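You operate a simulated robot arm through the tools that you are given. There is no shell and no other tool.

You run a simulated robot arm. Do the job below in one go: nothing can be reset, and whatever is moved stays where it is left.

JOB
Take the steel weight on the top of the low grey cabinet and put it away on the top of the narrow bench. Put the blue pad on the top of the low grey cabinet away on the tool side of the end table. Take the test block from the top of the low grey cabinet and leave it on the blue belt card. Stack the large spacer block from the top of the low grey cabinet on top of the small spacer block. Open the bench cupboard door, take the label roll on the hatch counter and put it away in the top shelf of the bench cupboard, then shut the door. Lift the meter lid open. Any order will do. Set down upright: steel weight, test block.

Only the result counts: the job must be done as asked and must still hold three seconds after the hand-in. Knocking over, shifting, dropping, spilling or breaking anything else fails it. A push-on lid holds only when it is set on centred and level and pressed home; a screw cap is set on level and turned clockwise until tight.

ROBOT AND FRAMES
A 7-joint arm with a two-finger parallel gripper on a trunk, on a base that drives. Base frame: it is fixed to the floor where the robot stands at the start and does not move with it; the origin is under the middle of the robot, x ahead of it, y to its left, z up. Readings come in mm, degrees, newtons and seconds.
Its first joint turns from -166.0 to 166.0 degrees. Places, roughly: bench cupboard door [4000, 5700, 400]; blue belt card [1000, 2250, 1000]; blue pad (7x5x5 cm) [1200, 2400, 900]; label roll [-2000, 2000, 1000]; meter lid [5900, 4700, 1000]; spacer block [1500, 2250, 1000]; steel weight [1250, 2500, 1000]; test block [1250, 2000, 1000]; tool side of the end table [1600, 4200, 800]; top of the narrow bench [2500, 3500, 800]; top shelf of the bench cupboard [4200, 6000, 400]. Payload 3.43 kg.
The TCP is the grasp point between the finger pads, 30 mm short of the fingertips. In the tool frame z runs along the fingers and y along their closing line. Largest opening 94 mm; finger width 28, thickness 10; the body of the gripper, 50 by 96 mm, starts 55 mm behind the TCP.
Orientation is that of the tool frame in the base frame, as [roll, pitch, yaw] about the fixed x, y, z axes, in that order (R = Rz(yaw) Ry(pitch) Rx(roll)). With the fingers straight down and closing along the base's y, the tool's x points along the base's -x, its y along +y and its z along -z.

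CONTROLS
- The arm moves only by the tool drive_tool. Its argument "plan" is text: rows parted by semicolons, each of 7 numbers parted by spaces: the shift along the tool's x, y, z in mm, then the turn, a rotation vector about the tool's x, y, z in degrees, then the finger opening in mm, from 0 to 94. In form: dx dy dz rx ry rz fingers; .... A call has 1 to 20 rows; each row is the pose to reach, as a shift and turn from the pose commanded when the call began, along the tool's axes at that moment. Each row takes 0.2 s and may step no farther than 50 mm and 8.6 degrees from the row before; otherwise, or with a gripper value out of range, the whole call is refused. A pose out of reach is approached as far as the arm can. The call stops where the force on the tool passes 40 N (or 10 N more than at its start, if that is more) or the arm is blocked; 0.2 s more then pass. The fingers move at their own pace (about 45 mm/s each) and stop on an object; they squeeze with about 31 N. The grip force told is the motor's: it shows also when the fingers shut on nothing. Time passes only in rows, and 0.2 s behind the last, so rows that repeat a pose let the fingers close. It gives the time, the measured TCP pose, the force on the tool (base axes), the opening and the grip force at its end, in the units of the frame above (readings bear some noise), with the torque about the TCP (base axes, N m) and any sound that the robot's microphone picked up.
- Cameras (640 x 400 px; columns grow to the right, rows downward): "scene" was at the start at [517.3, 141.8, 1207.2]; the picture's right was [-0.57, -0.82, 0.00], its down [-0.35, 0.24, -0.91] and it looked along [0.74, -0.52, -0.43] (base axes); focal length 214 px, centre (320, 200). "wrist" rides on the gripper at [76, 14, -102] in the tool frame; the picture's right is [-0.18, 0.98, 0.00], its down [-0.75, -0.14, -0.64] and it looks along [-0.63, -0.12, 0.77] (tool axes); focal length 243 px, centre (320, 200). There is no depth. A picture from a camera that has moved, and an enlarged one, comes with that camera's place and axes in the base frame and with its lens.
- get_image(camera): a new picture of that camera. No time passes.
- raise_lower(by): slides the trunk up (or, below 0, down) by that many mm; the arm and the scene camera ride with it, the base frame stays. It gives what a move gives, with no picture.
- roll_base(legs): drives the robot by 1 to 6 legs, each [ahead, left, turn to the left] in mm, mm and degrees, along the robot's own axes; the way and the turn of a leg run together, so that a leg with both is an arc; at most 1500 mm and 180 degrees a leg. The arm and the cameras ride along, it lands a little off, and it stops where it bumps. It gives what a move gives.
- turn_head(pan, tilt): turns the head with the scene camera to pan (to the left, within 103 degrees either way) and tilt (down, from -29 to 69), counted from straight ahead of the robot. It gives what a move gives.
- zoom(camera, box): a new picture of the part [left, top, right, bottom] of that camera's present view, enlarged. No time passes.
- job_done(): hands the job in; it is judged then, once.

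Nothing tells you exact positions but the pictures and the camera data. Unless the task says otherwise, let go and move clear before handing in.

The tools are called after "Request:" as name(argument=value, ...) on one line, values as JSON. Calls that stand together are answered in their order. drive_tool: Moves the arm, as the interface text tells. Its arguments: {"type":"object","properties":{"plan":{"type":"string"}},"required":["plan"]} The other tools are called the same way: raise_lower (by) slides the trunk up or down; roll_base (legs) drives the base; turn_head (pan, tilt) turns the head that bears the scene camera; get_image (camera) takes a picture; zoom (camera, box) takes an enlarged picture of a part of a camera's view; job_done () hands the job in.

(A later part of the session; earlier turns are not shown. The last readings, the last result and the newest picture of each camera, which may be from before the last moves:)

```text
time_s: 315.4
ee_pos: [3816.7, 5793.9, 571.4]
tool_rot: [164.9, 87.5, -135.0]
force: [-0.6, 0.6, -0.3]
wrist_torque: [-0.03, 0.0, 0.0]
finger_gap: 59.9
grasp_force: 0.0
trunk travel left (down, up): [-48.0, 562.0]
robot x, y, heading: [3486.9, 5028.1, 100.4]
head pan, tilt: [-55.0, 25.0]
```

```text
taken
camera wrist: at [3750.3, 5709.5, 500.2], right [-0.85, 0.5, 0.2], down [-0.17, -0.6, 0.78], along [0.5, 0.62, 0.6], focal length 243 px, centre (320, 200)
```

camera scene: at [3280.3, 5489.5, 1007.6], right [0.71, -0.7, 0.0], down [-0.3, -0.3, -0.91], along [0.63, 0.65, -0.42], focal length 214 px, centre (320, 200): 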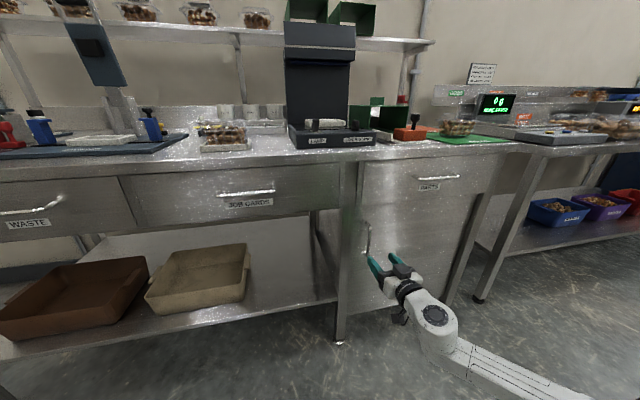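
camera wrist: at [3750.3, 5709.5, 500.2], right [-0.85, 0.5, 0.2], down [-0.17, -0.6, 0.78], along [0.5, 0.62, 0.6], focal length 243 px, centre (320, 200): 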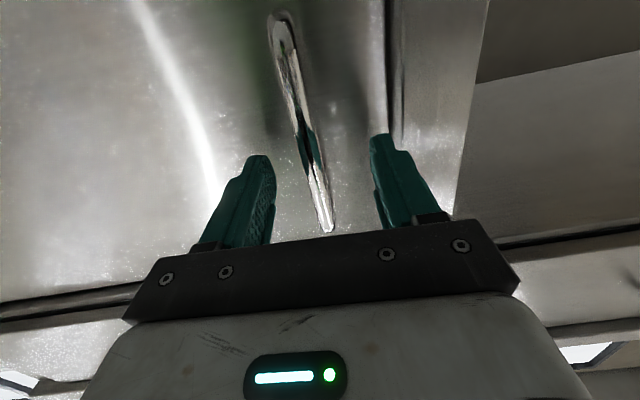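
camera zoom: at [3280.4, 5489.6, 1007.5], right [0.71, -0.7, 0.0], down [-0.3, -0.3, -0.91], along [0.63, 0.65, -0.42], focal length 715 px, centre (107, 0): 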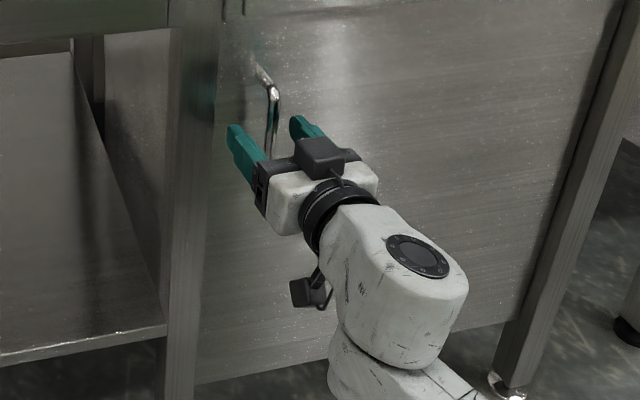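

The bar is about 16 mm ahead of the TCP, well inside the pads. I close on it.

Request:
drive_tool(plan="0 0 0 0 0 0 45; 0 0 0 0 0 0 30; 0 0 0 0 0 0 15; 0 0 0 0 0 0 0; 0 0 0 0 0 0 0; 0 0 0 0 0 0 0")

```text
time_s: 316.8
ee_pos: [3820.0, 5792.9, 571.0]
tool_rot: [168.1, 87.5, -132.1]
force: [11.9, -10.4, -1.4]
wrist_torque: [-0.64, -1.02, -0.25]
finger_gap: 11.7
grasp_force: 44.9
trunk travel left (down, up): [-48.0, 562.0]
robot x, y, heading: [3489.3, 5021.7, 100.7]
head pan, tilt: [-55.0, 25.0]
```

The handle is gripped. I ease the side load and start pulling the door along its arc, a few degrees first.

Request:
drive_tool(plan="0 -2.5 0 0 0 0 0; 0 -3.5 -12 0 0 0 0; 0 -4.5 -25 0 0 0 0; 0 -5.8 -38.1 0 0 0 0")

Request:
get_image(camera="scene")

```text
time_s: 317.8
ee_pos: [3804.5, 5757.5, 571.7]
tool_rot: [165.8, 87.3, -134.0]
force: [6.2, -2.9, -15.0]
wrist_torque: [-0.28, -1.26, -0.05]
finger_gap: 11.9
grasp_force: 45.0
trunk travel left (down, up): [-48.0, 562.0]
robot x, y, heading: [3485.4, 5025.2, 100.3]
head pan, tilt: [-55.0, 25.0]
```

```text
taken
camera scene: at [3280.4, 5489.8, 1007.1], right [0.71, -0.7, 0.0], down [-0.3, -0.3, -0.91], along [0.63, 0.65, -0.42], focal length 214 px, centre (320, 200)
```

scene: 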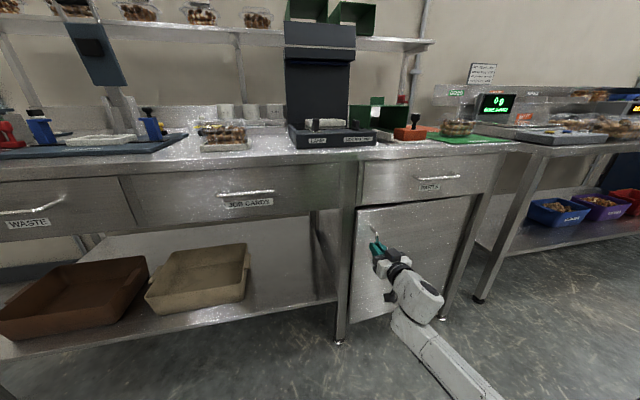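

The door moves freely. I continue the arc to about 30°.

Request:
drive_tool(plan="1.9 -3.6 -22.7 0 0 0 0; 2.8 -8.3 -45.1 0 0 0 0; 3.7 -14.3 -67.3 0 0 0 0; 4.6 -21.5 -89.2 0 0 0 0; 5.4 -29.7 -110.7 0 0 0 0; 6.3 -39.1 -131.7 0 0 0 0; 7.1 -49.6 -152.2 0 0 0 0; 8.1 -65.2 -178.6 0 0 0 0")

Request:
get_image(camera="scene")

```text
time_s: 318.9
ee_pos: [3777.2, 5671.2, 573.2]
tool_rot: [114.4, 86.5, 173.1]
force: [4.2, -0.5, -23.6]
wrist_torque: [-1.66, -0.53, -0.11]
finger_gap: 13.1
grasp_force: 44.5
trunk travel left (down, up): [-48.0, 562.0]
robot x, y, heading: [3487.5, 5023.5, 100.4]
head pan, tilt: [-55.0, 25.0]
stopped in row 5: the force on the tool passed its limit at 52 N (the readings are from after the stop); the commanded pose is now the measured one
```

```text
taken
camera scene: at [3282.7, 5490.9, 1007.1], right [0.71, -0.7, 0.0], down [-0.3, -0.3, -0.91], along [0.64, 0.64, -0.42], focal length 214 px, centre (320, 200)
```

scene: 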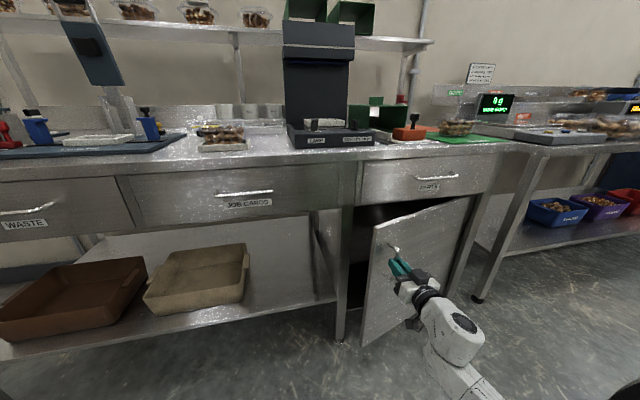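

The door is about 17° open; some strain built up in the grip. I release, let it settle, and re-grip.

Request:
drive_tool(plan="0 0 0 0 0 0 25; 0 0 0 0 0 0 30; 0 0 0 0 0 0 30")

Request:
get_image(camera="wrist")

Request:
zoom(camera="scene", box=[330, 190, 490, 350])

```text
time_s: 319.7
ee_pos: [3776.4, 5670.3, 577.6]
tool_rot: [107.4, 86.5, 166.2]
force: [0.5, 0.1, 0.4]
wrist_torque: [-0.02, -0.01, 0.01]
finger_gap: 29.9
grasp_force: 0.0
trunk travel left (down, up): [-48.0, 562.0]
robot x, y, heading: [3491.6, 5025.3, 100.7]
head pan, tilt: [-55.0, 25.0]
```

```text
taken
camera wrist: at [3705.7, 5591.1, 504.0], right [-0.83, 0.5, 0.24], down [-0.17, -0.63, 0.76], along [0.53, 0.59, 0.61], focal length 243 px, centre (320, 200)
```

wrist: 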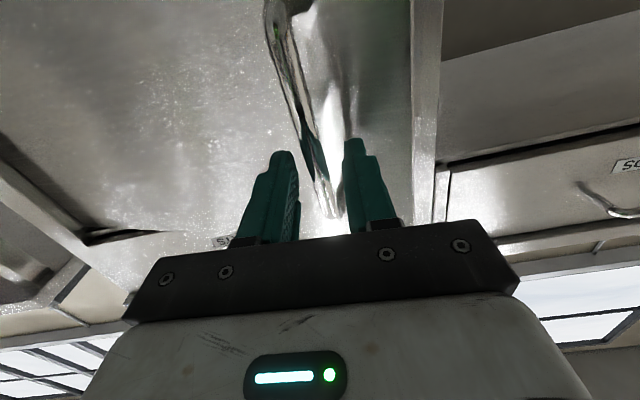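

```text
2.50 times, centred on (410, 270) of scene
camera zoom: at [3282.3, 5490.7, 1007.5], right [0.71, -0.7, 0.0], down [-0.3, -0.3, -0.91], along [0.64, 0.64, -0.42], focal length 536 px, centre (95, 25)
```

zoom: 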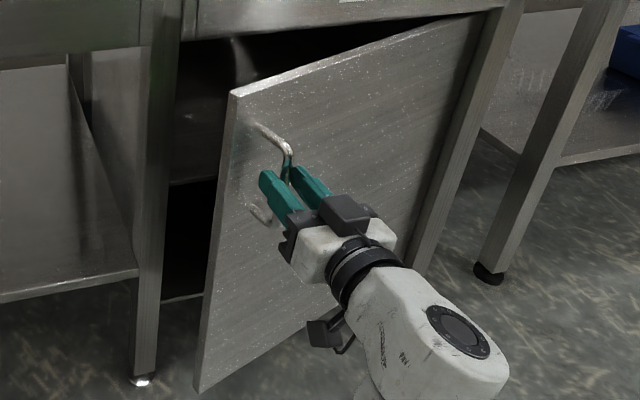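

The door stays at ~17° and its hinge fits (4219, 5601) with radius 442. I re-grip and pull on to about 45°.

Request:
drive_tool(plan="0 0 0 0 0 0 10; 0 0 0 0 0 0 0; 0 0 0 0 0 0 0; -0.1 -6 -15 0 0 0 0; -0.2 -11.8 -29.2 0 0 0 0; -0.5 -25.4 -56.8 0 0 0 0; -0.9 -40.8 -83.4 0 0 0 0; -1.4 -58.1 -108.8 0 0 0 0; -2 -77.1 -133 0 0 0 0; -2.8 -97.8 -155.8 0 0 0 0; -3.7 -119.9 -177.1 0 0 0 0")

Request:
get_image(camera="scene")

```text
time_s: 320.8
ee_pos: [3775.3, 5668.5, 578.6]
tool_rot: [86.0, 82.9, 143.2]
force: [5.6, -1.3, -23.3]
wrist_torque: [-1.62, -0.52, -0.19]
finger_gap: 15.4
grasp_force: 45.2
trunk travel left (down, up): [-48.0, 562.0]
robot x, y, heading: [3492.1, 5026.1, 100.0]
head pan, tilt: [-55.0, 25.0]
stopped in row 5: the force on the tool passed its limit at 57 N (the readings are from after the stop); the commanded pose is now the measured one
```

```text
taken
camera scene: at [3285.1, 5491.7, 1006.9], right [0.71, -0.71, 0.0], down [-0.3, -0.3, -0.91], along [0.64, 0.64, -0.42], focal length 214 px, centre (320, 200)
```

scene: 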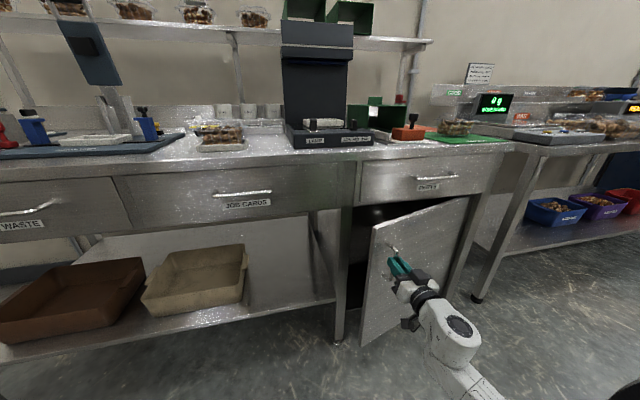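

Something blocks the pull at ~18°. I look down at my own arm and base to see whether a link is touching.

Request:
turn_head(pan=-80, tilt=55)

Request:
get_image(camera="scene")

Request:
turn_head(pan=-100, tilt=40)

Request:
get_image(camera="scene")

```text
time_s: 321.7
ee_pos: [3776.7, 5670.7, 579.6]
tool_rot: [85.8, 82.8, 143.1]
force: [7.7, -1.5, -33.3]
wrist_torque: [-1.28, -0.75, -0.13]
finger_gap: 15.0
grasp_force: 45.2
trunk travel left (down, up): [-48.0, 562.0]
robot x, y, heading: [3487.0, 5027.1, 100.4]
head pan, tilt: [-80.0, 55.0]
```

```text
taken
camera scene: at [3287.7, 5451.8, 962.8], right [0.35, -0.94, 0.0], down [-0.77, -0.28, -0.57], along [0.54, 0.2, -0.82], focal length 214 px, centre (320, 200)
```

scene: 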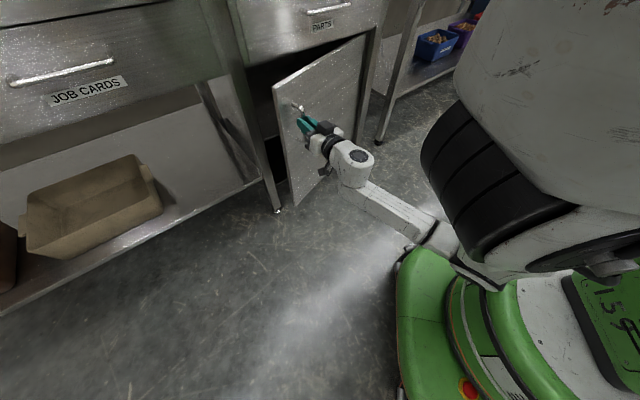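

```text
time_s: 322.6
ee_pos: [3775.6, 5668.7, 578.7]
tool_rot: [85.8, 82.8, 143.1]
force: [7.1, -0.7, -33.8]
wrist_torque: [-1.26, -0.8, -0.12]
finger_gap: 15.0
grasp_force: 44.3
trunk travel left (down, up): [-48.0, 562.0]
robot x, y, heading: [3492.3, 5024.4, 100.2]
head pan, tilt: [-100.0, 40.0]
```

```text
taken
camera scene: at [3304.9, 5427.2, 983.5], right [0.0, -1.0, 0.0], down [-0.64, 0.0, -0.77], along [0.77, 0.0, -0.64], focal length 214 px, centre (320, 200)
```

scene: 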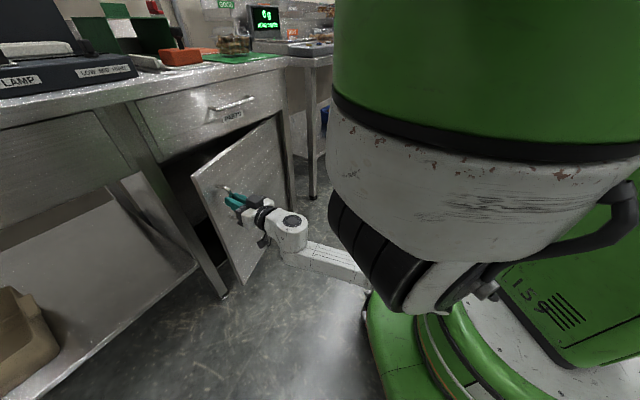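

My elbow is against my own base, so I need to stand farther back. I open the fingers, back the base straight off the handle by 250 mm, and raise the trunk a little.

Request:
drive_tool(plan="0 0 0 0 0 0 30; 0 0 0 0 0 0 50; 0 0 0 0 0 0 60; 0 0 0 0 0 0 60")

Request:
roll_base(legs=[[-186, 167, 0]])

Request:
turn_head(pan=-55, tilt=25)

Request:
get_image(camera="scene")

```text
time_s: 323.6
ee_pos: [3773.2, 5670.5, 583.1]
tool_rot: [83.2, 82.8, 140.6]
force: [-0.2, 0.7, -0.4]
wrist_torque: [-0.01, -0.02, 0.01]
finger_gap: 60.1
grasp_force: 0.1
trunk travel left (down, up): [-48.0, 562.0]
robot x, y, heading: [3490.7, 5021.8, 100.2]
head pan, tilt: [-100.0, 40.0]
```

```text
time_s: 325.4
ee_pos: [3641.2, 5457.7, 582.7]
tool_rot: [83.4, 82.8, 140.9]
force: [-0.5, -0.1, -0.9]
wrist_torque: [0.0, 0.01, -0.01]
finger_gap: 60.2
grasp_force: 0.1
trunk travel left (down, up): [-48.0, 562.0]
robot x, y, heading: [3355.3, 4812.9, 100.0]
head pan, tilt: [-100.0, 40.0]
```

```text
time_s: 326.5
ee_pos: [3640.4, 5458.6, 583.2]
tool_rot: [82.9, 82.7, 140.3]
force: [0.7, -0.4, -0.6]
wrist_torque: [-0.01, 0.03, -0.01]
finger_gap: 60.0
grasp_force: 0.1
trunk travel left (down, up): [-48.0, 562.0]
robot x, y, heading: [3358.0, 4812.2, 100.5]
head pan, tilt: [-55.0, 25.0]
```

```text
taken
camera scene: at [3151.1, 5278.9, 1007.3], right [0.71, -0.7, 0.0], down [-0.3, -0.3, -0.91], along [0.64, 0.64, -0.42], focal length 214 px, centre (320, 200)
```

scene: 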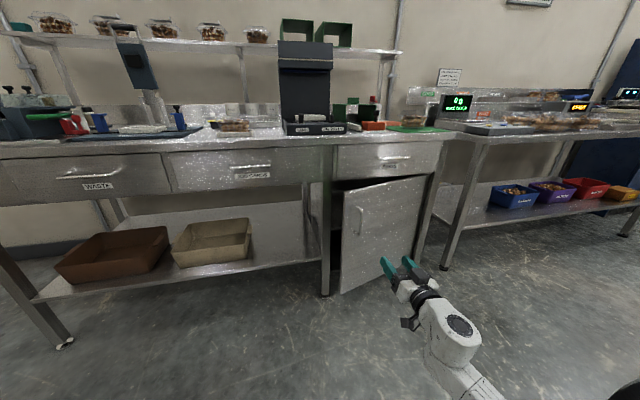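

Good: I'm clear of the handle and the door stays ajar. I approach the handle again with the tool levelled, from this farther stance.

Request:
drive_tool(plan="2 0 40 0 0 -2 60; 4 0 80 0 0 -4 60; 6 0 120 0 0 -6 60; 7.6 0 150 0 0 -7.2 60; 7.6 0 172 0 0 -7.2 60; 7.6 0 172 0 0 -7.2 60")

Request:
get_image(camera="wrist")

Request:
zoom(camera="scene", box=[310, 160, 470, 320])

```text
time_s: 327.9
ee_pos: [3732.7, 5602.5, 578.9]
tool_rot: [2.8, 89.1, 60.2]
force: [-0.1, -0.2, 0.5]
wrist_torque: [0.03, 0.01, -0.01]
finger_gap: 60.2
grasp_force: 0.1
trunk travel left (down, up): [-48.0, 562.0]
robot x, y, heading: [3356.7, 4808.7, 100.4]
head pan, tilt: [-55.0, 25.0]
```

```text
taken
camera wrist: at [3665.0, 5525.0, 501.4], right [-0.83, 0.53, 0.18], down [-0.23, -0.63, 0.74], along [0.51, 0.57, 0.64], focal length 243 px, centre (320, 200)
```

wrist: 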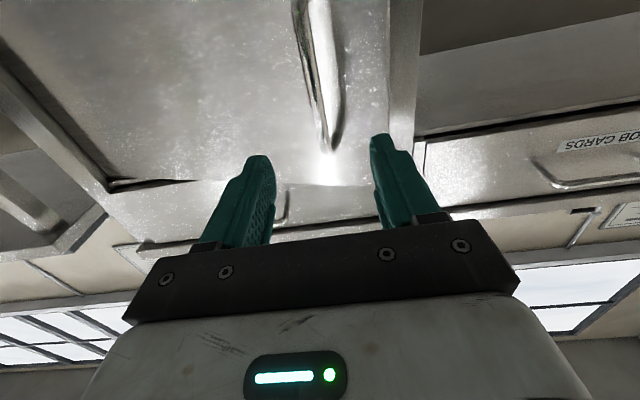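

```text
2.50 times, centred on (390, 240) of scene
camera zoom: at [3150.9, 5278.4, 1007.4], right [0.71, -0.7, 0.0], down [-0.3, -0.3, -0.91], along [0.64, 0.64, -0.42], focal length 536 px, centre (145, 100)
```

zoom: 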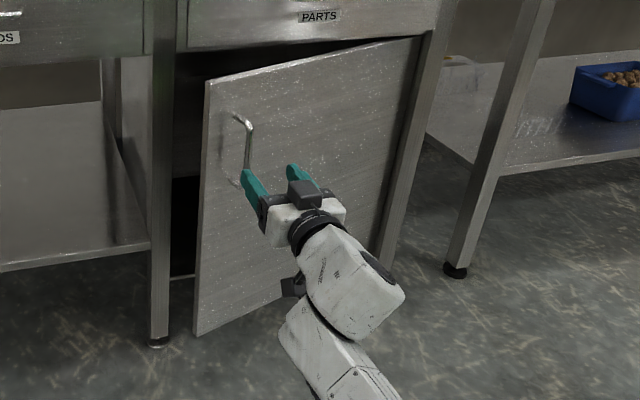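

Request:
drive_tool(plan="0 3 30 0 0 0 60; 0 5 60 0 0 0 60; 0 5 80 0 0 0 60; 0 5 92 0 0 0 60; 0 5 92 0 0 0 60")

Request:
get_image(camera="wrist")

Request:
zoom(camera="scene", box=[310, 180, 438, 260])

```text
time_s: 329.1
ee_pos: [3777.7, 5684.2, 579.5]
tool_rot: [2.7, 89.2, 60.1]
force: [-0.7, 0.3, -0.6]
wrist_torque: [0.02, 0.0, 0.02]
finger_gap: 60.0
grasp_force: 0.0
trunk travel left (down, up): [-48.0, 562.0]
robot x, y, heading: [3361.9, 4811.9, 100.4]
head pan, tilt: [-55.0, 25.0]
```

```text
taken
camera wrist: at [3711.2, 5605.9, 501.9], right [-0.83, 0.53, 0.18], down [-0.23, -0.63, 0.74], along [0.51, 0.57, 0.64], focal length 243 px, centre (320, 200)
```

wrist: 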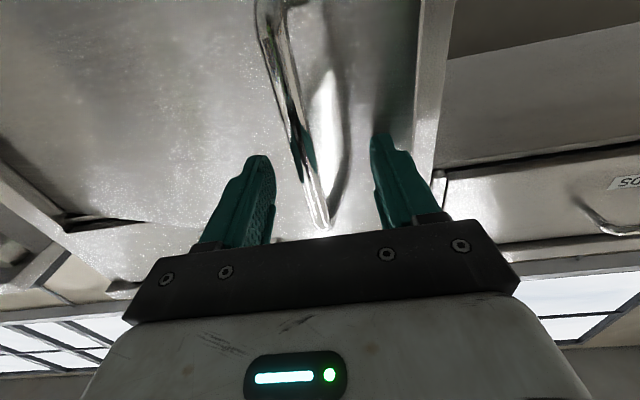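

```text
5.00 times, centred on (374, 220) of scene
camera zoom: at [3151.0, 5278.4, 1007.4], right [0.71, -0.7, 0.0], down [-0.3, -0.3, -0.91], along [0.64, 0.64, -0.42], focal length 1072 px, centre (50, 100)
```

zoom: 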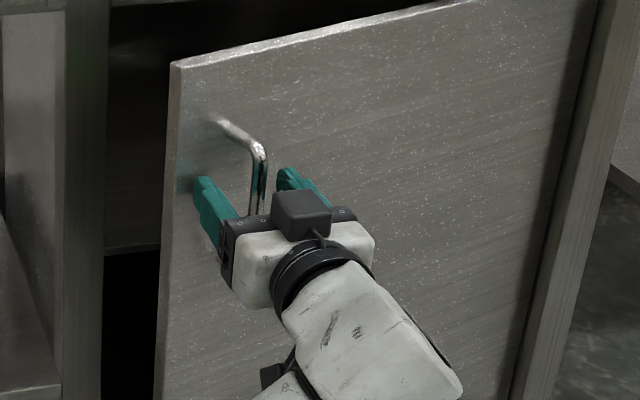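

The bar is between the pads as before. I close on it.

Request:
drive_tool(plan="0 0 0 0 0 0 45; 0 0 0 0 0 0 30; 0 0 0 0 0 0 15; 0 0 0 0 0 0 0; 0 0 0 0 0 0 0; 0 0 0 0 0 0 0")

```text
time_s: 330.5
ee_pos: [3782.3, 5680.6, 578.7]
tool_rot: [4.1, 89.1, 61.2]
force: [21.3, -4.9, -0.6]
wrist_torque: [-0.31, -0.53, -0.15]
finger_gap: 11.7
grasp_force: 45.8
trunk travel left (down, up): [-48.0, 562.0]
robot x, y, heading: [3353.9, 4813.3, 100.1]
head pan, tilt: [-55.0, 25.0]
```

Gripped again. I relieve the side load and pull the door along its arc, checking at about 35°.

Request:
drive_tool(plan="0 -5 0 0 0 0 0; -0.2 -10 -14 0 0 0 0; -0.5 -16.5 -28.3 0 0 0 0; -0.9 -30 -55.7 0 0 0 0; -1.3 -45.5 -82.1 0 0 0 0; -1.7 -62.7 -107.3 0 0 0 0; -2.1 -81.7 -131.2 0 0 0 0")

Request:
get_image(camera="scene")

```text
time_s: 332.1
ee_pos: [3777.9, 5525.6, 578.9]
tool_rot: [-2.3, 89.2, 54.9]
force: [24.4, 3.5, -9.3]
wrist_torque: [-0.22, -0.74, -0.25]
finger_gap: 11.7
grasp_force: 45.0
trunk travel left (down, up): [-48.0, 562.0]
robot x, y, heading: [3357.9, 4812.3, 100.4]
head pan, tilt: [-55.0, 25.0]
```

```text
taken
camera scene: at [3152.0, 5278.9, 1007.4], right [0.71, -0.7, 0.0], down [-0.3, -0.3, -0.91], along [0.64, 0.64, -0.42], focal length 214 px, centre (320, 200)
```

scene: 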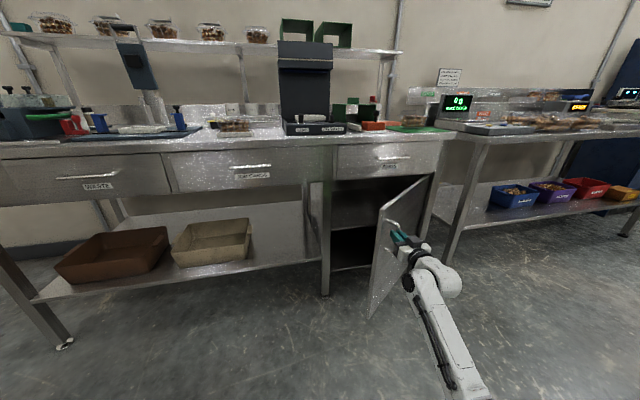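

The door is ~37° open and moves well. I continue to about 60° with a small radius correction.

Request:
drive_tool(plan="0 -3 1.6 0 0 0 0; -0.2 -13 -10 0 0 0 0; -0.4 -23.2 -21.1 0 0 0 0; -0.7 -45.3 -42.2 0 0 0 0; -1 -68.8 -61.7 0 0 0 0; -1.3 -92.8 -78.6 0 0 0 0; -1.5 -118.7 -94.5 0 0 0 0; -1.8 -145.6 -108.5 0 0 0 0")

Request:
get_image(camera="scene")

```text
time_s: 333.9
ee_pos: [3840.4, 5358.1, 580.7]
tool_rot: [-3.9, 89.1, 53.5]
force: [-6.2, -4.1, 4.2]
wrist_torque: [-0.34, -1.14, -0.13]
finger_gap: 11.7
grasp_force: 44.9
trunk travel left (down, up): [-48.0, 562.0]
robot x, y, heading: [3356.6, 4813.3, 100.4]
head pan, tilt: [-55.0, 25.0]
```

```text
taken
camera scene: at [3150.8, 5278.3, 1007.6], right [0.71, -0.7, 0.0], down [-0.3, -0.3, -0.91], along [0.64, 0.64, -0.42], focal length 214 px, centre (320, 200)
```

scene: 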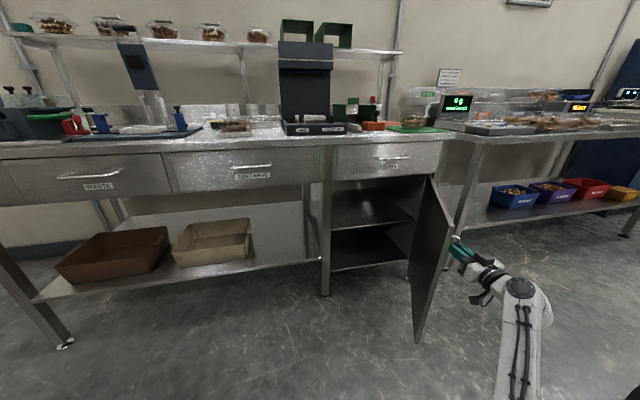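

The door is ~60° open with low force. I continue to about 84°.

Request:
drive_tool(plan="0 -14 -7 0 0 0 0; -0.2 -28.9 -13.2 0 0 0 0; -0.4 -57.6 -23.4 0 0 0 0; -0.5 -86.9 -31.4 0 0 0 0; -0.6 -116.7 -37.4 0 0 0 0; -0.7 -146.9 -41.4 0 0 0 0; -0.7 -177.3 -43.2 0 0 0 0")

Request:
get_image(camera="scene")

```text
time_s: 335.5
ee_pos: [3968.2, 5227.3, 580.3]
tool_rot: [-3.6, 89.0, 53.8]
force: [-1.3, -2.6, 10.2]
wrist_torque: [-0.4, -1.22, -0.05]
finger_gap: 11.8
grasp_force: 45.2
trunk travel left (down, up): [-48.0, 562.0]
robot x, y, heading: [3357.5, 4814.2, 100.3]
head pan, tilt: [-55.0, 25.0]
```

```text
taken
camera scene: at [3150.7, 5278.2, 1007.5], right [0.71, -0.7, 0.0], down [-0.3, -0.3, -0.91], along [0.64, 0.64, -0.42], focal length 214 px, centre (320, 200)
```

scene: 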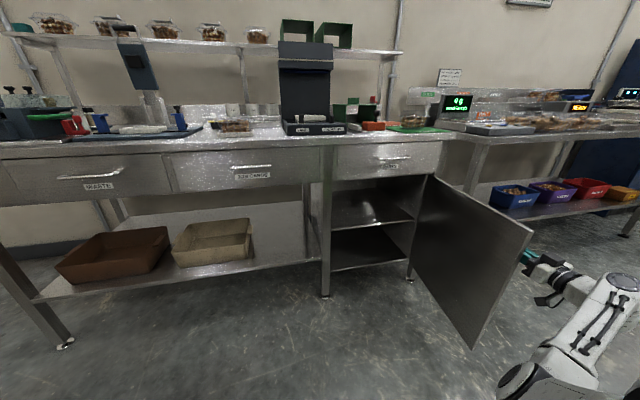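

The door stands at about 84°. I release the handle and back the gripper off.

Request:
drive_tool(plan="0 0 0 0 0 0 20; 0 0 0 0 0 0 35; 0 0 0 0 0 0 40; 0 0 -20 0 0 0 40; 0 0 -50 0 0 0 40; 0 0 -80 0 0 0 40; 0 0 -80 0 0 0 40")

Request:
get_image(camera="scene")

Request:
zoom(camera="scene", box=[310, 150, 470, 310])

```text
time_s: 337.1
ee_pos: [3921.5, 5159.0, 576.4]
tool_rot: [3.2, 89.1, 60.6]
force: [-0.2, -0.5, 0.2]
wrist_torque: [0.02, 0.03, 0.02]
finger_gap: 39.8
grasp_force: 0.0
trunk travel left (down, up): [-48.0, 562.0]
robot x, y, heading: [3359.2, 4815.7, 100.2]
head pan, tilt: [-55.0, 25.0]
```

```text
taken
camera scene: at [3151.0, 5278.4, 1007.5], right [0.71, -0.7, 0.0], down [-0.3, -0.3, -0.91], along [0.64, 0.64, -0.42], focal length 214 px, centre (320, 200)
```

scene: 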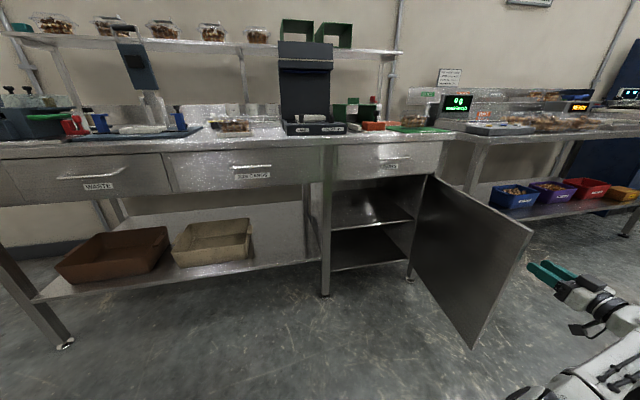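

```text
2.50 times, centred on (390, 230) of scene
camera zoom: at [3151.0, 5278.4, 1007.5], right [0.71, -0.7, 0.0], down [-0.3, -0.3, -0.91], along [0.64, 0.64, -0.42], focal length 536 px, centre (145, 125)
```

zoom: 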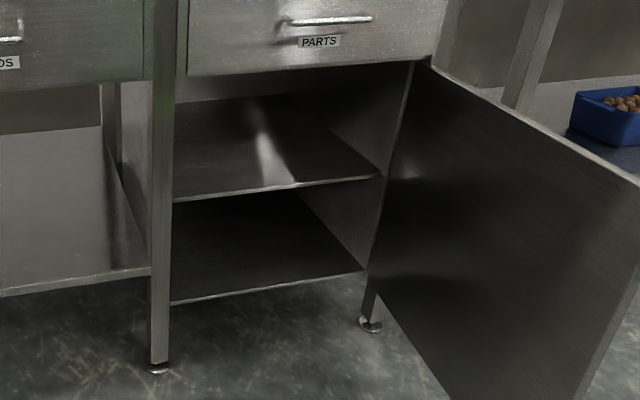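

The door stays open; the top shelf inside is at z≈430 with ~260 mm headroom. Now I fetch the label roll: raise the trunk and bring the arm to a travel pose with the tool down.

Request:
raise_lower(by=300)

Request:
drive_tool(plan="-18.7 30 -10 0 7 0 40; -37 65 -15 0 14 0 40; -56 105 -15 0 21 0 40; -75 146 -10 0 28 0 40; -93 187 -5 0 35 0 40; -112 228 0 0 42 0 40; -131 270 5 0 49 0 40; -150 311 10 0 56 0 40; -168 352 15 0 63 0 40; -187 393 20 0 70 0 40; -205 434 25 0 77 0 40; -224 465 30 0 84 0 40; -224 494 30 0 90 0 40")

Request:
get_image(camera="scene")

```text
time_s: 340.1
ee_pos: [3923.7, 5159.9, 877.1]
tool_rot: [3.1, 89.1, 60.7]
force: [-0.4, -0.9, 1.0]
wrist_torque: [-0.02, 0.02, -0.01]
finger_gap: 39.9
grasp_force: 0.0
trunk travel left (down, up): [-348.0, 262.0]
robot x, y, heading: [3358.1, 4813.4, 100.3]
head pan, tilt: [-55.0, 25.0]
```

```text
time_s: 342.9
ee_pos: [3522.6, 5449.7, 1102.4]
tool_rot: [-180.0, 0.8, -122.6]
force: [0.6, -0.3, 0.3]
wrist_torque: [0.0, 0.02, -0.02]
finger_gap: 40.1
grasp_force: 0.0
out of reach, approached as far as the arm can: row 8, 9
trunk travel left (down, up): [-348.0, 262.0]
robot x, y, heading: [3359.2, 4816.6, 100.2]
head pan, tilt: [-55.0, 25.0]
```

```text
taken
camera scene: at [3151.2, 5278.3, 1307.5], right [0.71, -0.7, 0.0], down [-0.3, -0.3, -0.91], along [0.64, 0.64, -0.42], focal length 214 px, centre (320, 200)
```

scene: 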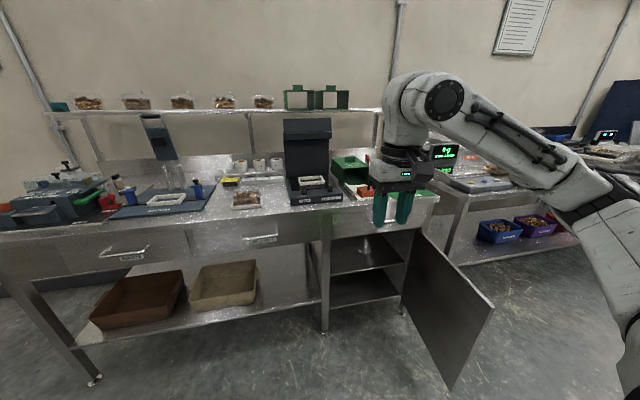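

The door stays open. I now drive back around to the hatch counter on the left wall, first back along the aisle and through the corridor.

Request:
roll_base(legs=[[0, 0, 50], [1500, 0, 0], [440, 0, 0], [0, 0, 90]])

Request:
turn_head(pan=0, tilt=20)

Request:
get_image(camera="scene")

```text
time_s: 358.7
ee_pos: [1098.7, 5381.6, 1102.0]
tool_rot: [-179.9, 0.8, 17.2]
force: [-0.1, -0.5, 0.0]
wrist_torque: [-0.01, -0.01, 0.0]
finger_gap: 40.2
grasp_force: 0.0
trunk travel left (down, up): [-348.0, 262.0]
robot x, y, heading: [1632.5, 5759.1, -119.9]
head pan, tilt: [-55.0, 25.0]
```

```text
time_s: 359.9
ee_pos: [1098.5, 5381.7, 1102.3]
tool_rot: [180.0, 0.8, 17.2]
force: [0.4, 0.3, -0.4]
wrist_torque: [-0.02, 0.02, 0.01]
finger_gap: 40.0
grasp_force: 0.1
trunk travel left (down, up): [-348.0, 262.0]
robot x, y, heading: [1634.2, 5759.4, -119.9]
head pan, tilt: [0.0, 20.0]
```

```text
taken
camera scene: at [1535.4, 5199.9, 1315.5], right [-0.87, 0.5, 0.0], down [0.17, 0.3, -0.94], along [-0.47, -0.81, -0.34], focal length 214 px, centre (320, 200)
```

scene: 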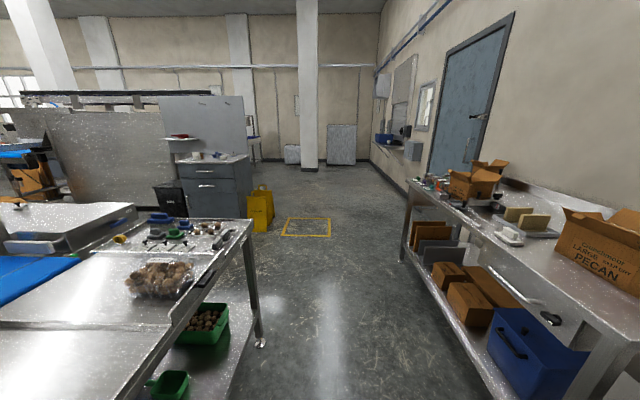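

The way back through the corridor is clear; I shift a little left for clearance from the boxes and drive down the open floor.

Request:
roll_base(legs=[[0, 120, 0], [1500, 0, 0], [1500, 0, 0], [800, 0, 0]])

Request:
turn_head(pan=-40, tilt=20)

Request:
get_image(camera="scene")

```text
time_s: 379.2
ee_pos: [-651.3, 1989.9, 1102.0]
tool_rot: [180.0, 0.8, 18.0]
force: [-0.1, 1.0, -0.1]
wrist_torque: [-0.02, -0.01, 0.02]
finger_gap: 39.9
grasp_force: 0.0
trunk travel left (down, up): [-348.0, 262.0]
robot x, y, heading: [-123.0, 2377.6, -119.1]
head pan, tilt: [0.0, 20.0]
```

```text
time_s: 380.2
ee_pos: [-651.8, 1991.0, 1101.9]
tool_rot: [179.9, 0.9, 18.1]
force: [0.1, -0.1, 1.0]
wrist_torque: [-0.02, -0.02, -0.01]
finger_gap: 40.0
grasp_force: 0.0
trunk travel left (down, up): [-348.0, 262.0]
robot x, y, heading: [-122.5, 2375.6, -119.1]
head pan, tilt: [-40.0, 20.0]
```

```text
taken
camera scene: at [-253.5, 1863.6, 1315.6], right [-0.36, 0.93, 0.0], down [0.32, 0.12, -0.94], along [-0.88, -0.34, -0.34], focal length 214 px, centre (320, 200)
```

scene: 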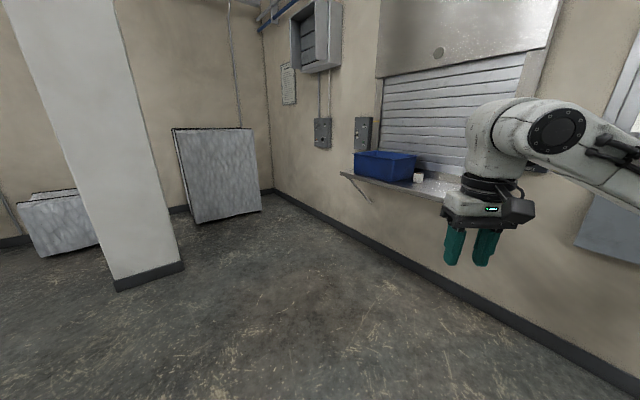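

Request:
zoom(camera="scene", box=[336, 130, 464, 210])

```text
5.00 times, centred on (400, 170) of scene
camera zoom: at [-253.5, 1863.6, 1315.6], right [-0.36, 0.93, 0.0], down [0.32, 0.12, -0.94], along [-0.88, -0.34, -0.34], focal length 1072 px, centre (-80, 350)
```

zoom: 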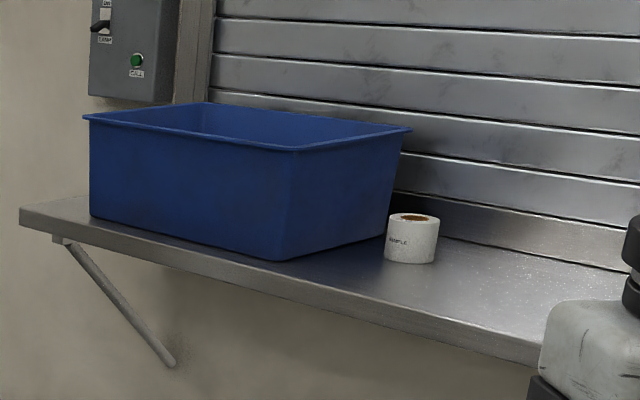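

The label roll stands upright beside the blue box on the counter. I raise the arm and drive up to the counter.

Request:
drive_tool(plan="0 0 -40 0 0 0 70; 0 0 -80 0 0 0 94")

Request:
roll_base(legs=[[998, -600, 0], [0, 0, -51]])

Request:
turn_head(pan=-50, tilt=30)

Request:
get_image(camera="scene")

Request:
get_image(camera="wrist")

```text
time_s: 380.8
ee_pos: [-649.9, 1991.8, 1181.3]
tool_rot: [179.9, 0.9, 18.1]
force: [0.2, 0.5, -0.5]
wrist_torque: [0.04, 0.0, 0.04]
finger_gap: 91.4
grasp_force: 0.1
trunk travel left (down, up): [-348.0, 262.0]
robot x, y, heading: [-126.1, 2377.2, -119.2]
head pan, tilt: [-40.0, 20.0]
```

```text
time_s: 389.0
ee_pos: [-1757.2, 1964.0, 1182.2]
tool_rot: [-180.0, 0.8, -32.7]
force: [0.7, 0.2, -0.7]
wrist_torque: [0.0, 0.01, -0.04]
finger_gap: 94.0
grasp_force: 0.1
trunk travel left (down, up): [-348.0, 262.0]
robot x, y, heading: [-1122.4, 1796.5, -169.7]
head pan, tilt: [-40.0, 20.0]
```

```text
time_s: 389.7
ee_pos: [-1755.6, 1963.0, 1182.2]
tool_rot: [179.9, 0.9, -32.7]
force: [0.2, 0.3, 1.2]
wrist_torque: [-0.01, 0.01, 0.0]
finger_gap: 94.2
grasp_force: 0.1
trunk travel left (down, up): [-348.0, 262.0]
robot x, y, heading: [-1122.1, 1799.2, -169.7]
head pan, tilt: [-50.0, 30.0]
```

```text
taken
camera scene: at [-1593.5, 1585.5, 1299.5], right [0.64, 0.77, 0.0], down [0.38, -0.32, -0.87], along [-0.67, 0.55, -0.5], focal length 214 px, centre (320, 200)
```

scene: 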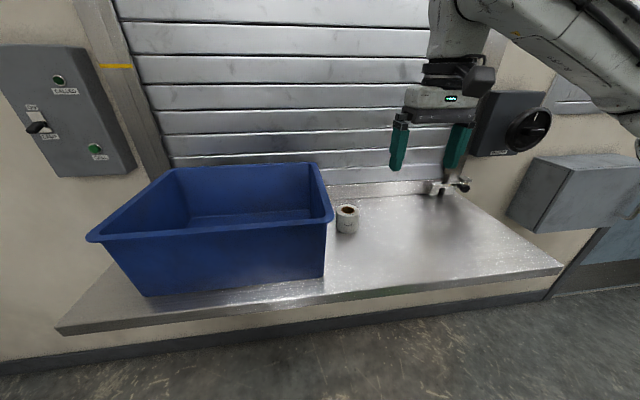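

```text
taken
camera wrist: at [-1699.1, 1909.4, 1283.5], right [-0.69, -0.73, 0.0], down [-0.55, 0.52, 0.65], along [-0.48, 0.45, -0.76], focal length 243 px, centre (320, 200)
```

wrist: 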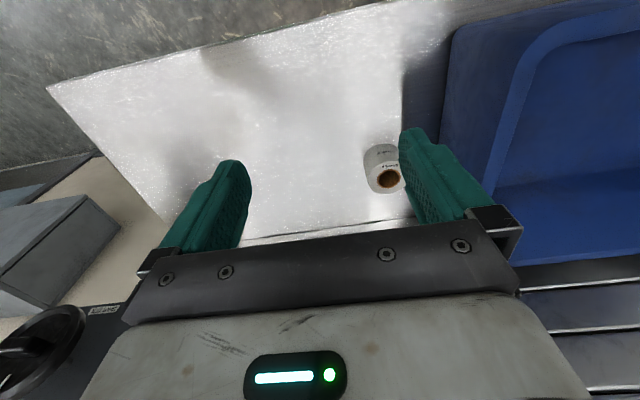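

Request:
zoom(camera="scene", box=[288, 170, 416, 270])

Request:
zoom(camera="wrist", box=[320, 100, 480, 220])

```text
4.00 times, centred on (352, 220) of scene
camera zoom: at [-1593.5, 1585.5, 1299.5], right [0.64, 0.77, 0.0], down [0.38, -0.32, -0.87], along [-0.67, 0.55, -0.5], focal length 858 px, centre (192, 120)
```

zoom: 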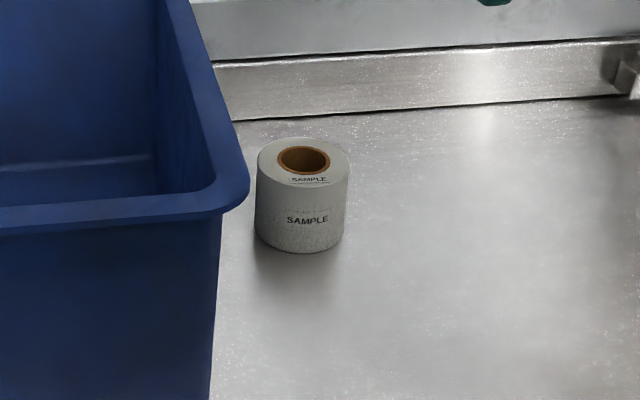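

```text
3.33 times, centred on (400, 160) of wrist
camera zoom: at [-1699.1, 1909.4, 1283.5], right [-0.69, -0.73, 0.0], down [-0.55, 0.52, 0.65], along [-0.48, 0.45, -0.76], focal length 809 px, centre (53, 333)
```

zoom: 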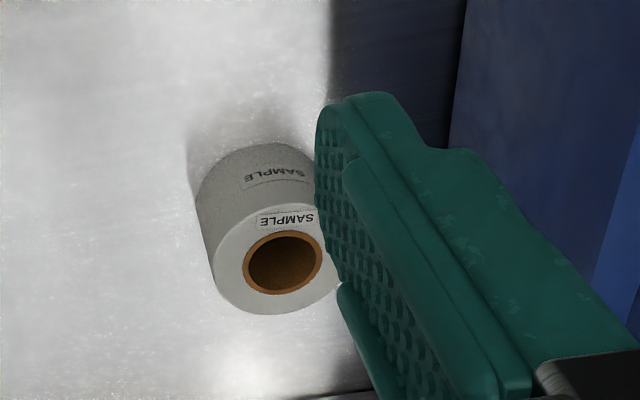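

The roll (≈67 mm dia, 58 mm tall) stands at (-1944, 1984), counter z≈905, box rim ~57 mm to its side. I'll grip it upright with the tool tilted ~48° down, so that I can set it upright in the cupboard too.

Request:
drive_tool(plan="-17 14 20 0 -7 0 94; -34 28 45 0 -14 0 94; -52 42 75 0 -21 0 94; -69 56 105 0 -28 0 94; -86 70 135 0 -35 0 94; -103.5 84 165 0 -42 0 94; -103.5 84 165 0 -42 0 94")

Request:
get_image(camera="wrist")

Request:
get_image(camera="scene")

```text
time_s: 391.3
ee_pos: [-1893.8, 1948.4, 1021.8]
tool_rot: [180.0, 42.9, -32.6]
force: [-0.2, 0.1, 0.8]
wrist_torque: [0.03, 0.03, 0.0]
finger_gap: 93.9
grasp_force: 0.1
trunk travel left (down, up): [-348.0, 262.0]
robot x, y, heading: [-1120.8, 1797.5, -169.9]
head pan, tilt: [-50.0, 30.0]
```

```text
taken
camera wrist: at [-1796.7, 1869.2, 1044.3], right [-0.64, -0.76, 0.13], down [-0.02, 0.18, 0.98], along [-0.77, 0.63, -0.13], focal length 243 px, centre (320, 200)
```

wrist: 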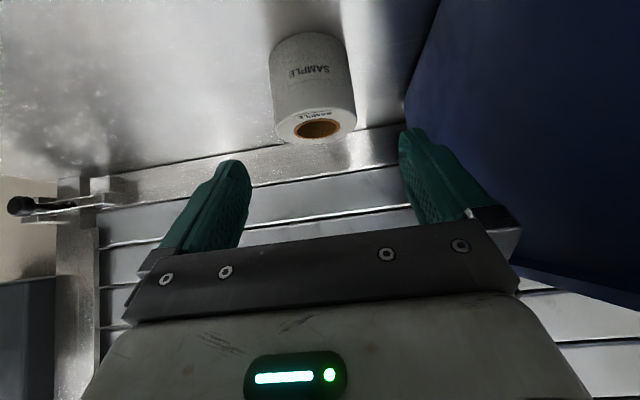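

```text
taken
camera scene: at [-1593.5, 1585.4, 1299.5], right [0.64, 0.77, 0.0], down [0.38, -0.32, -0.87], along [-0.66, 0.55, -0.5], focal length 214 px, centre (320, 200)
```

scene: 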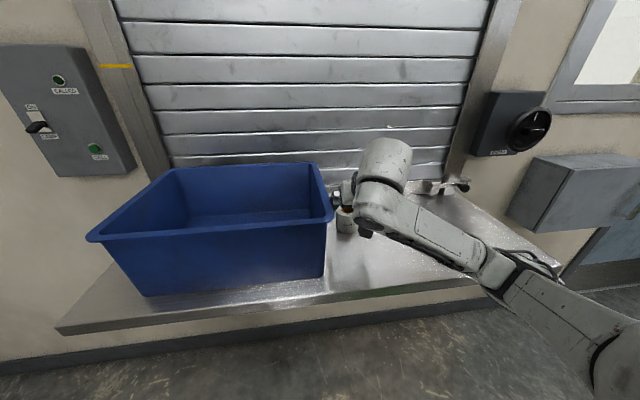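

The roll is centred between the fingers. I slide in along the tool axis.

Request:
drive_tool(plan="2 -1 30 0 0 0 94; 5 -2 60 0 0 0 94; 7 -2.5 80 0 0 0 94; 8 -2.5 92 0 0 0 94; 8 -2.5 92 0 0 0 94")

Request:
get_image(camera="wrist")

Request:
zoom(camera="scene", box=[288, 150, 448, 270])

```text
time_s: 392.5
ee_pos: [-1937.4, 1983.4, 947.2]
tool_rot: [-179.9, 42.9, -32.8]
force: [0.0, -0.6, -0.3]
wrist_torque: [0.02, 0.05, -0.04]
finger_gap: 93.7
grasp_force: 0.0
trunk travel left (down, up): [-348.0, 262.0]
robot x, y, heading: [-1122.8, 1797.6, -169.7]
head pan, tilt: [-50.0, 30.0]
```

```text
taken
camera wrist: at [-1840.9, 1903.4, 970.0], right [-0.64, -0.75, 0.13], down [-0.02, 0.18, 0.98], along [-0.76, 0.63, -0.13], focal length 243 px, centre (320, 200)
```

wrist: 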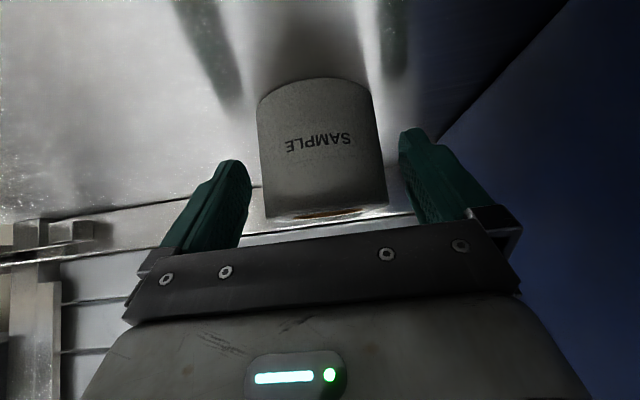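

```text
3.33 times, centred on (368, 210) of scene
camera zoom: at [-1593.5, 1585.5, 1299.5], right [0.64, 0.77, 0.0], down [0.38, -0.32, -0.87], along [-0.66, 0.55, -0.5], focal length 715 px, centre (160, 167)
```

zoom: 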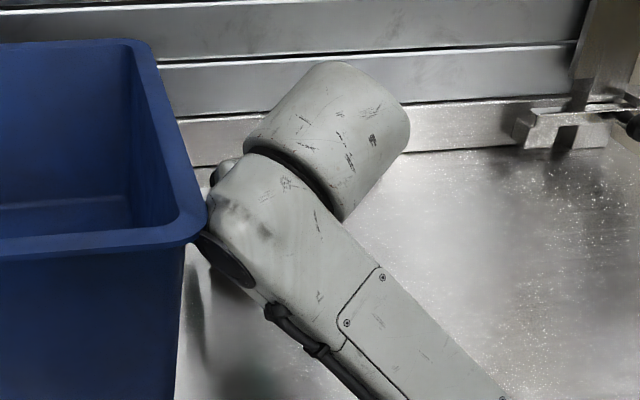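

The roll sits well between the pads. I close on it.

Request:
drive_tool(plan="0 0 0 0 0 0 80; 0 0 0 0 0 0 65; 0 0 0 0 0 0 50; 0 0 0 0 0 0 50; 0 0 0 0 0 0 50")

Request:
get_image(camera="wrist")

```text
time_s: 393.7
ee_pos: [-1937.3, 1983.7, 947.0]
tool_rot: [180.0, 43.0, -32.6]
force: [-0.6, -0.1, -0.3]
wrist_torque: [-0.02, 0.05, -0.01]
finger_gap: 70.6
grasp_force: 31.0
trunk travel left (down, up): [-348.0, 262.0]
robot x, y, heading: [-1123.7, 1796.4, -170.0]
head pan, tilt: [-50.0, 30.0]
```

```text
taken
camera wrist: at [-1840.9, 1903.3, 970.2], right [-0.64, -0.75, 0.13], down [-0.02, 0.18, 0.98], along [-0.76, 0.63, -0.13], focal length 243 px, centre (320, 200)
```

wrist: 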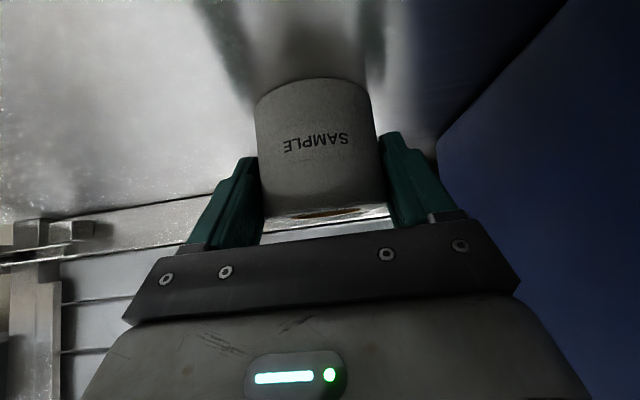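

The roll is gripped (70.6 mm). I lift it straight up, then draw it back a little.

Request:
drive_tool(plan="-10 0 -11 0 0 0 50; -37 0 -40 0 0 0 50; -64 0 -69 0 0 0 50; -92 0 -98 0 0 0 50; -119 0 -128 0 0 0 50; -140 0 -150 0 0 0 50; -120 0 -182 0 0 0 50; -100 0 -214 0 0 0 50")

Request:
get_image(camera="scene")

```text
time_s: 395.5
ee_pos: [-1877.1, 1944.1, 1167.5]
tool_rot: [179.9, 42.8, -32.7]
force: [0.0, 0.6, -0.7]
wrist_torque: [0.03, -0.01, -0.04]
finger_gap: 70.7
grasp_force: 30.9
trunk travel left (down, up): [-348.0, 262.0]
robot x, y, heading: [-1122.1, 1793.9, -169.6]
head pan, tilt: [-50.0, 30.0]
```

```text
taken
camera scene: at [-1593.7, 1585.6, 1299.4], right [0.64, 0.77, 0.0], down [0.38, -0.32, -0.87], along [-0.66, 0.55, -0.5], focal length 214 px, centre (320, 200)
```

scene: 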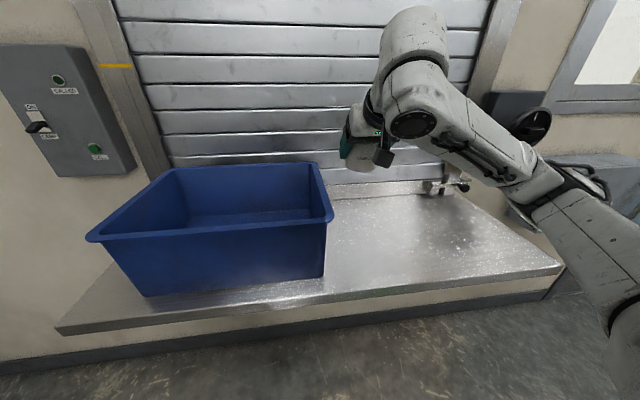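

The roll is up and the box unmoved. I drive back: away from the counter, turn, and go up the corridor.

Request:
roll_base(legs=[[-340, 290, 0], [0, 0, -130.3]])

Request:
turn_head(pan=0, tilt=20)

Request:
get_image(camera="scene")

```text
time_s: 403.8
ee_pos: [-110.2, 2020.3, 1168.6]
tool_rot: [179.9, 42.9, -166.3]
force: [0.2, 0.3, -1.3]
wrist_torque: [0.02, 0.0, 0.0]
finger_gap: 70.3
grasp_force: 30.9
trunk travel left (down, up): [-348.0, 262.0]
robot x, y, heading: [-734.2, 1572.5, 56.7]
head pan, tilt: [-50.0, 30.0]
```

```text
time_s: 404.9
ee_pos: [-110.4, 2019.3, 1168.2]
tool_rot: [179.9, 42.8, -166.2]
force: [0.0, 0.8, -0.6]
wrist_torque: [-0.02, 0.02, 0.0]
finger_gap: 70.1
grasp_force: 31.2
trunk travel left (down, up): [-348.0, 262.0]
robot x, y, heading: [-735.0, 1573.4, 56.6]
head pan, tilt: [0.0, 20.0]
```

```text
taken
camera scene: at [-605.6, 2125.7, 1315.5], right [0.84, -0.55, 0.0], down [-0.19, -0.29, -0.94], along [0.52, 0.79, -0.34], focal length 214 px, centre (320, 200)
```

scene: 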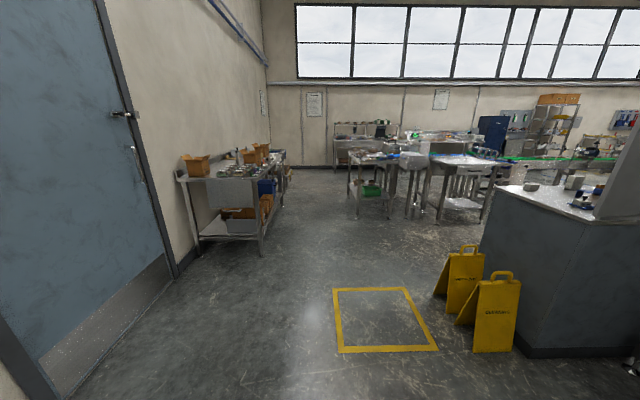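

Request:
roll_base(legs=[[0, 0, 3.4], [1500, 0, 0], [1000, 0, 0]])

Request:
get_image(camera="scene")

```text
time_s: 417.4
ee_pos: [1107.1, 4167.0, 1168.8]
tool_rot: [179.9, 42.9, -164.1]
force: [0.2, 0.2, -1.3]
wrist_torque: [-0.02, -0.04, -0.04]
finger_gap: 69.8
grasp_force: 31.1
trunk travel left (down, up): [-348.0, 262.0]
robot x, y, heading: [499.3, 3696.7, 59.0]
head pan, tilt: [0.0, 20.0]
```

```text
taken
camera scene: at [608.3, 4255.3, 1315.5], right [0.86, -0.52, 0.0], down [-0.18, -0.29, -0.94], along [0.49, 0.8, -0.34], focal length 214 px, centre (320, 200)
```

scene: 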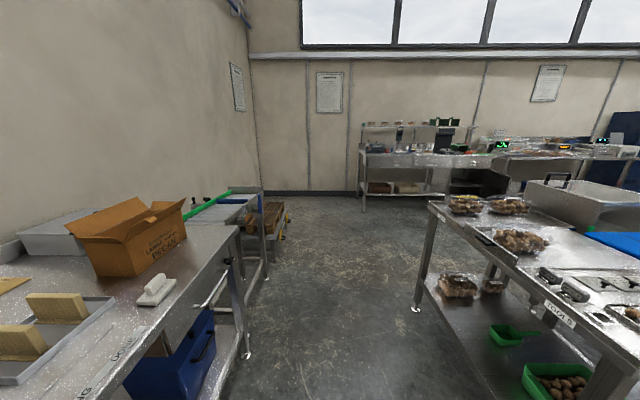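

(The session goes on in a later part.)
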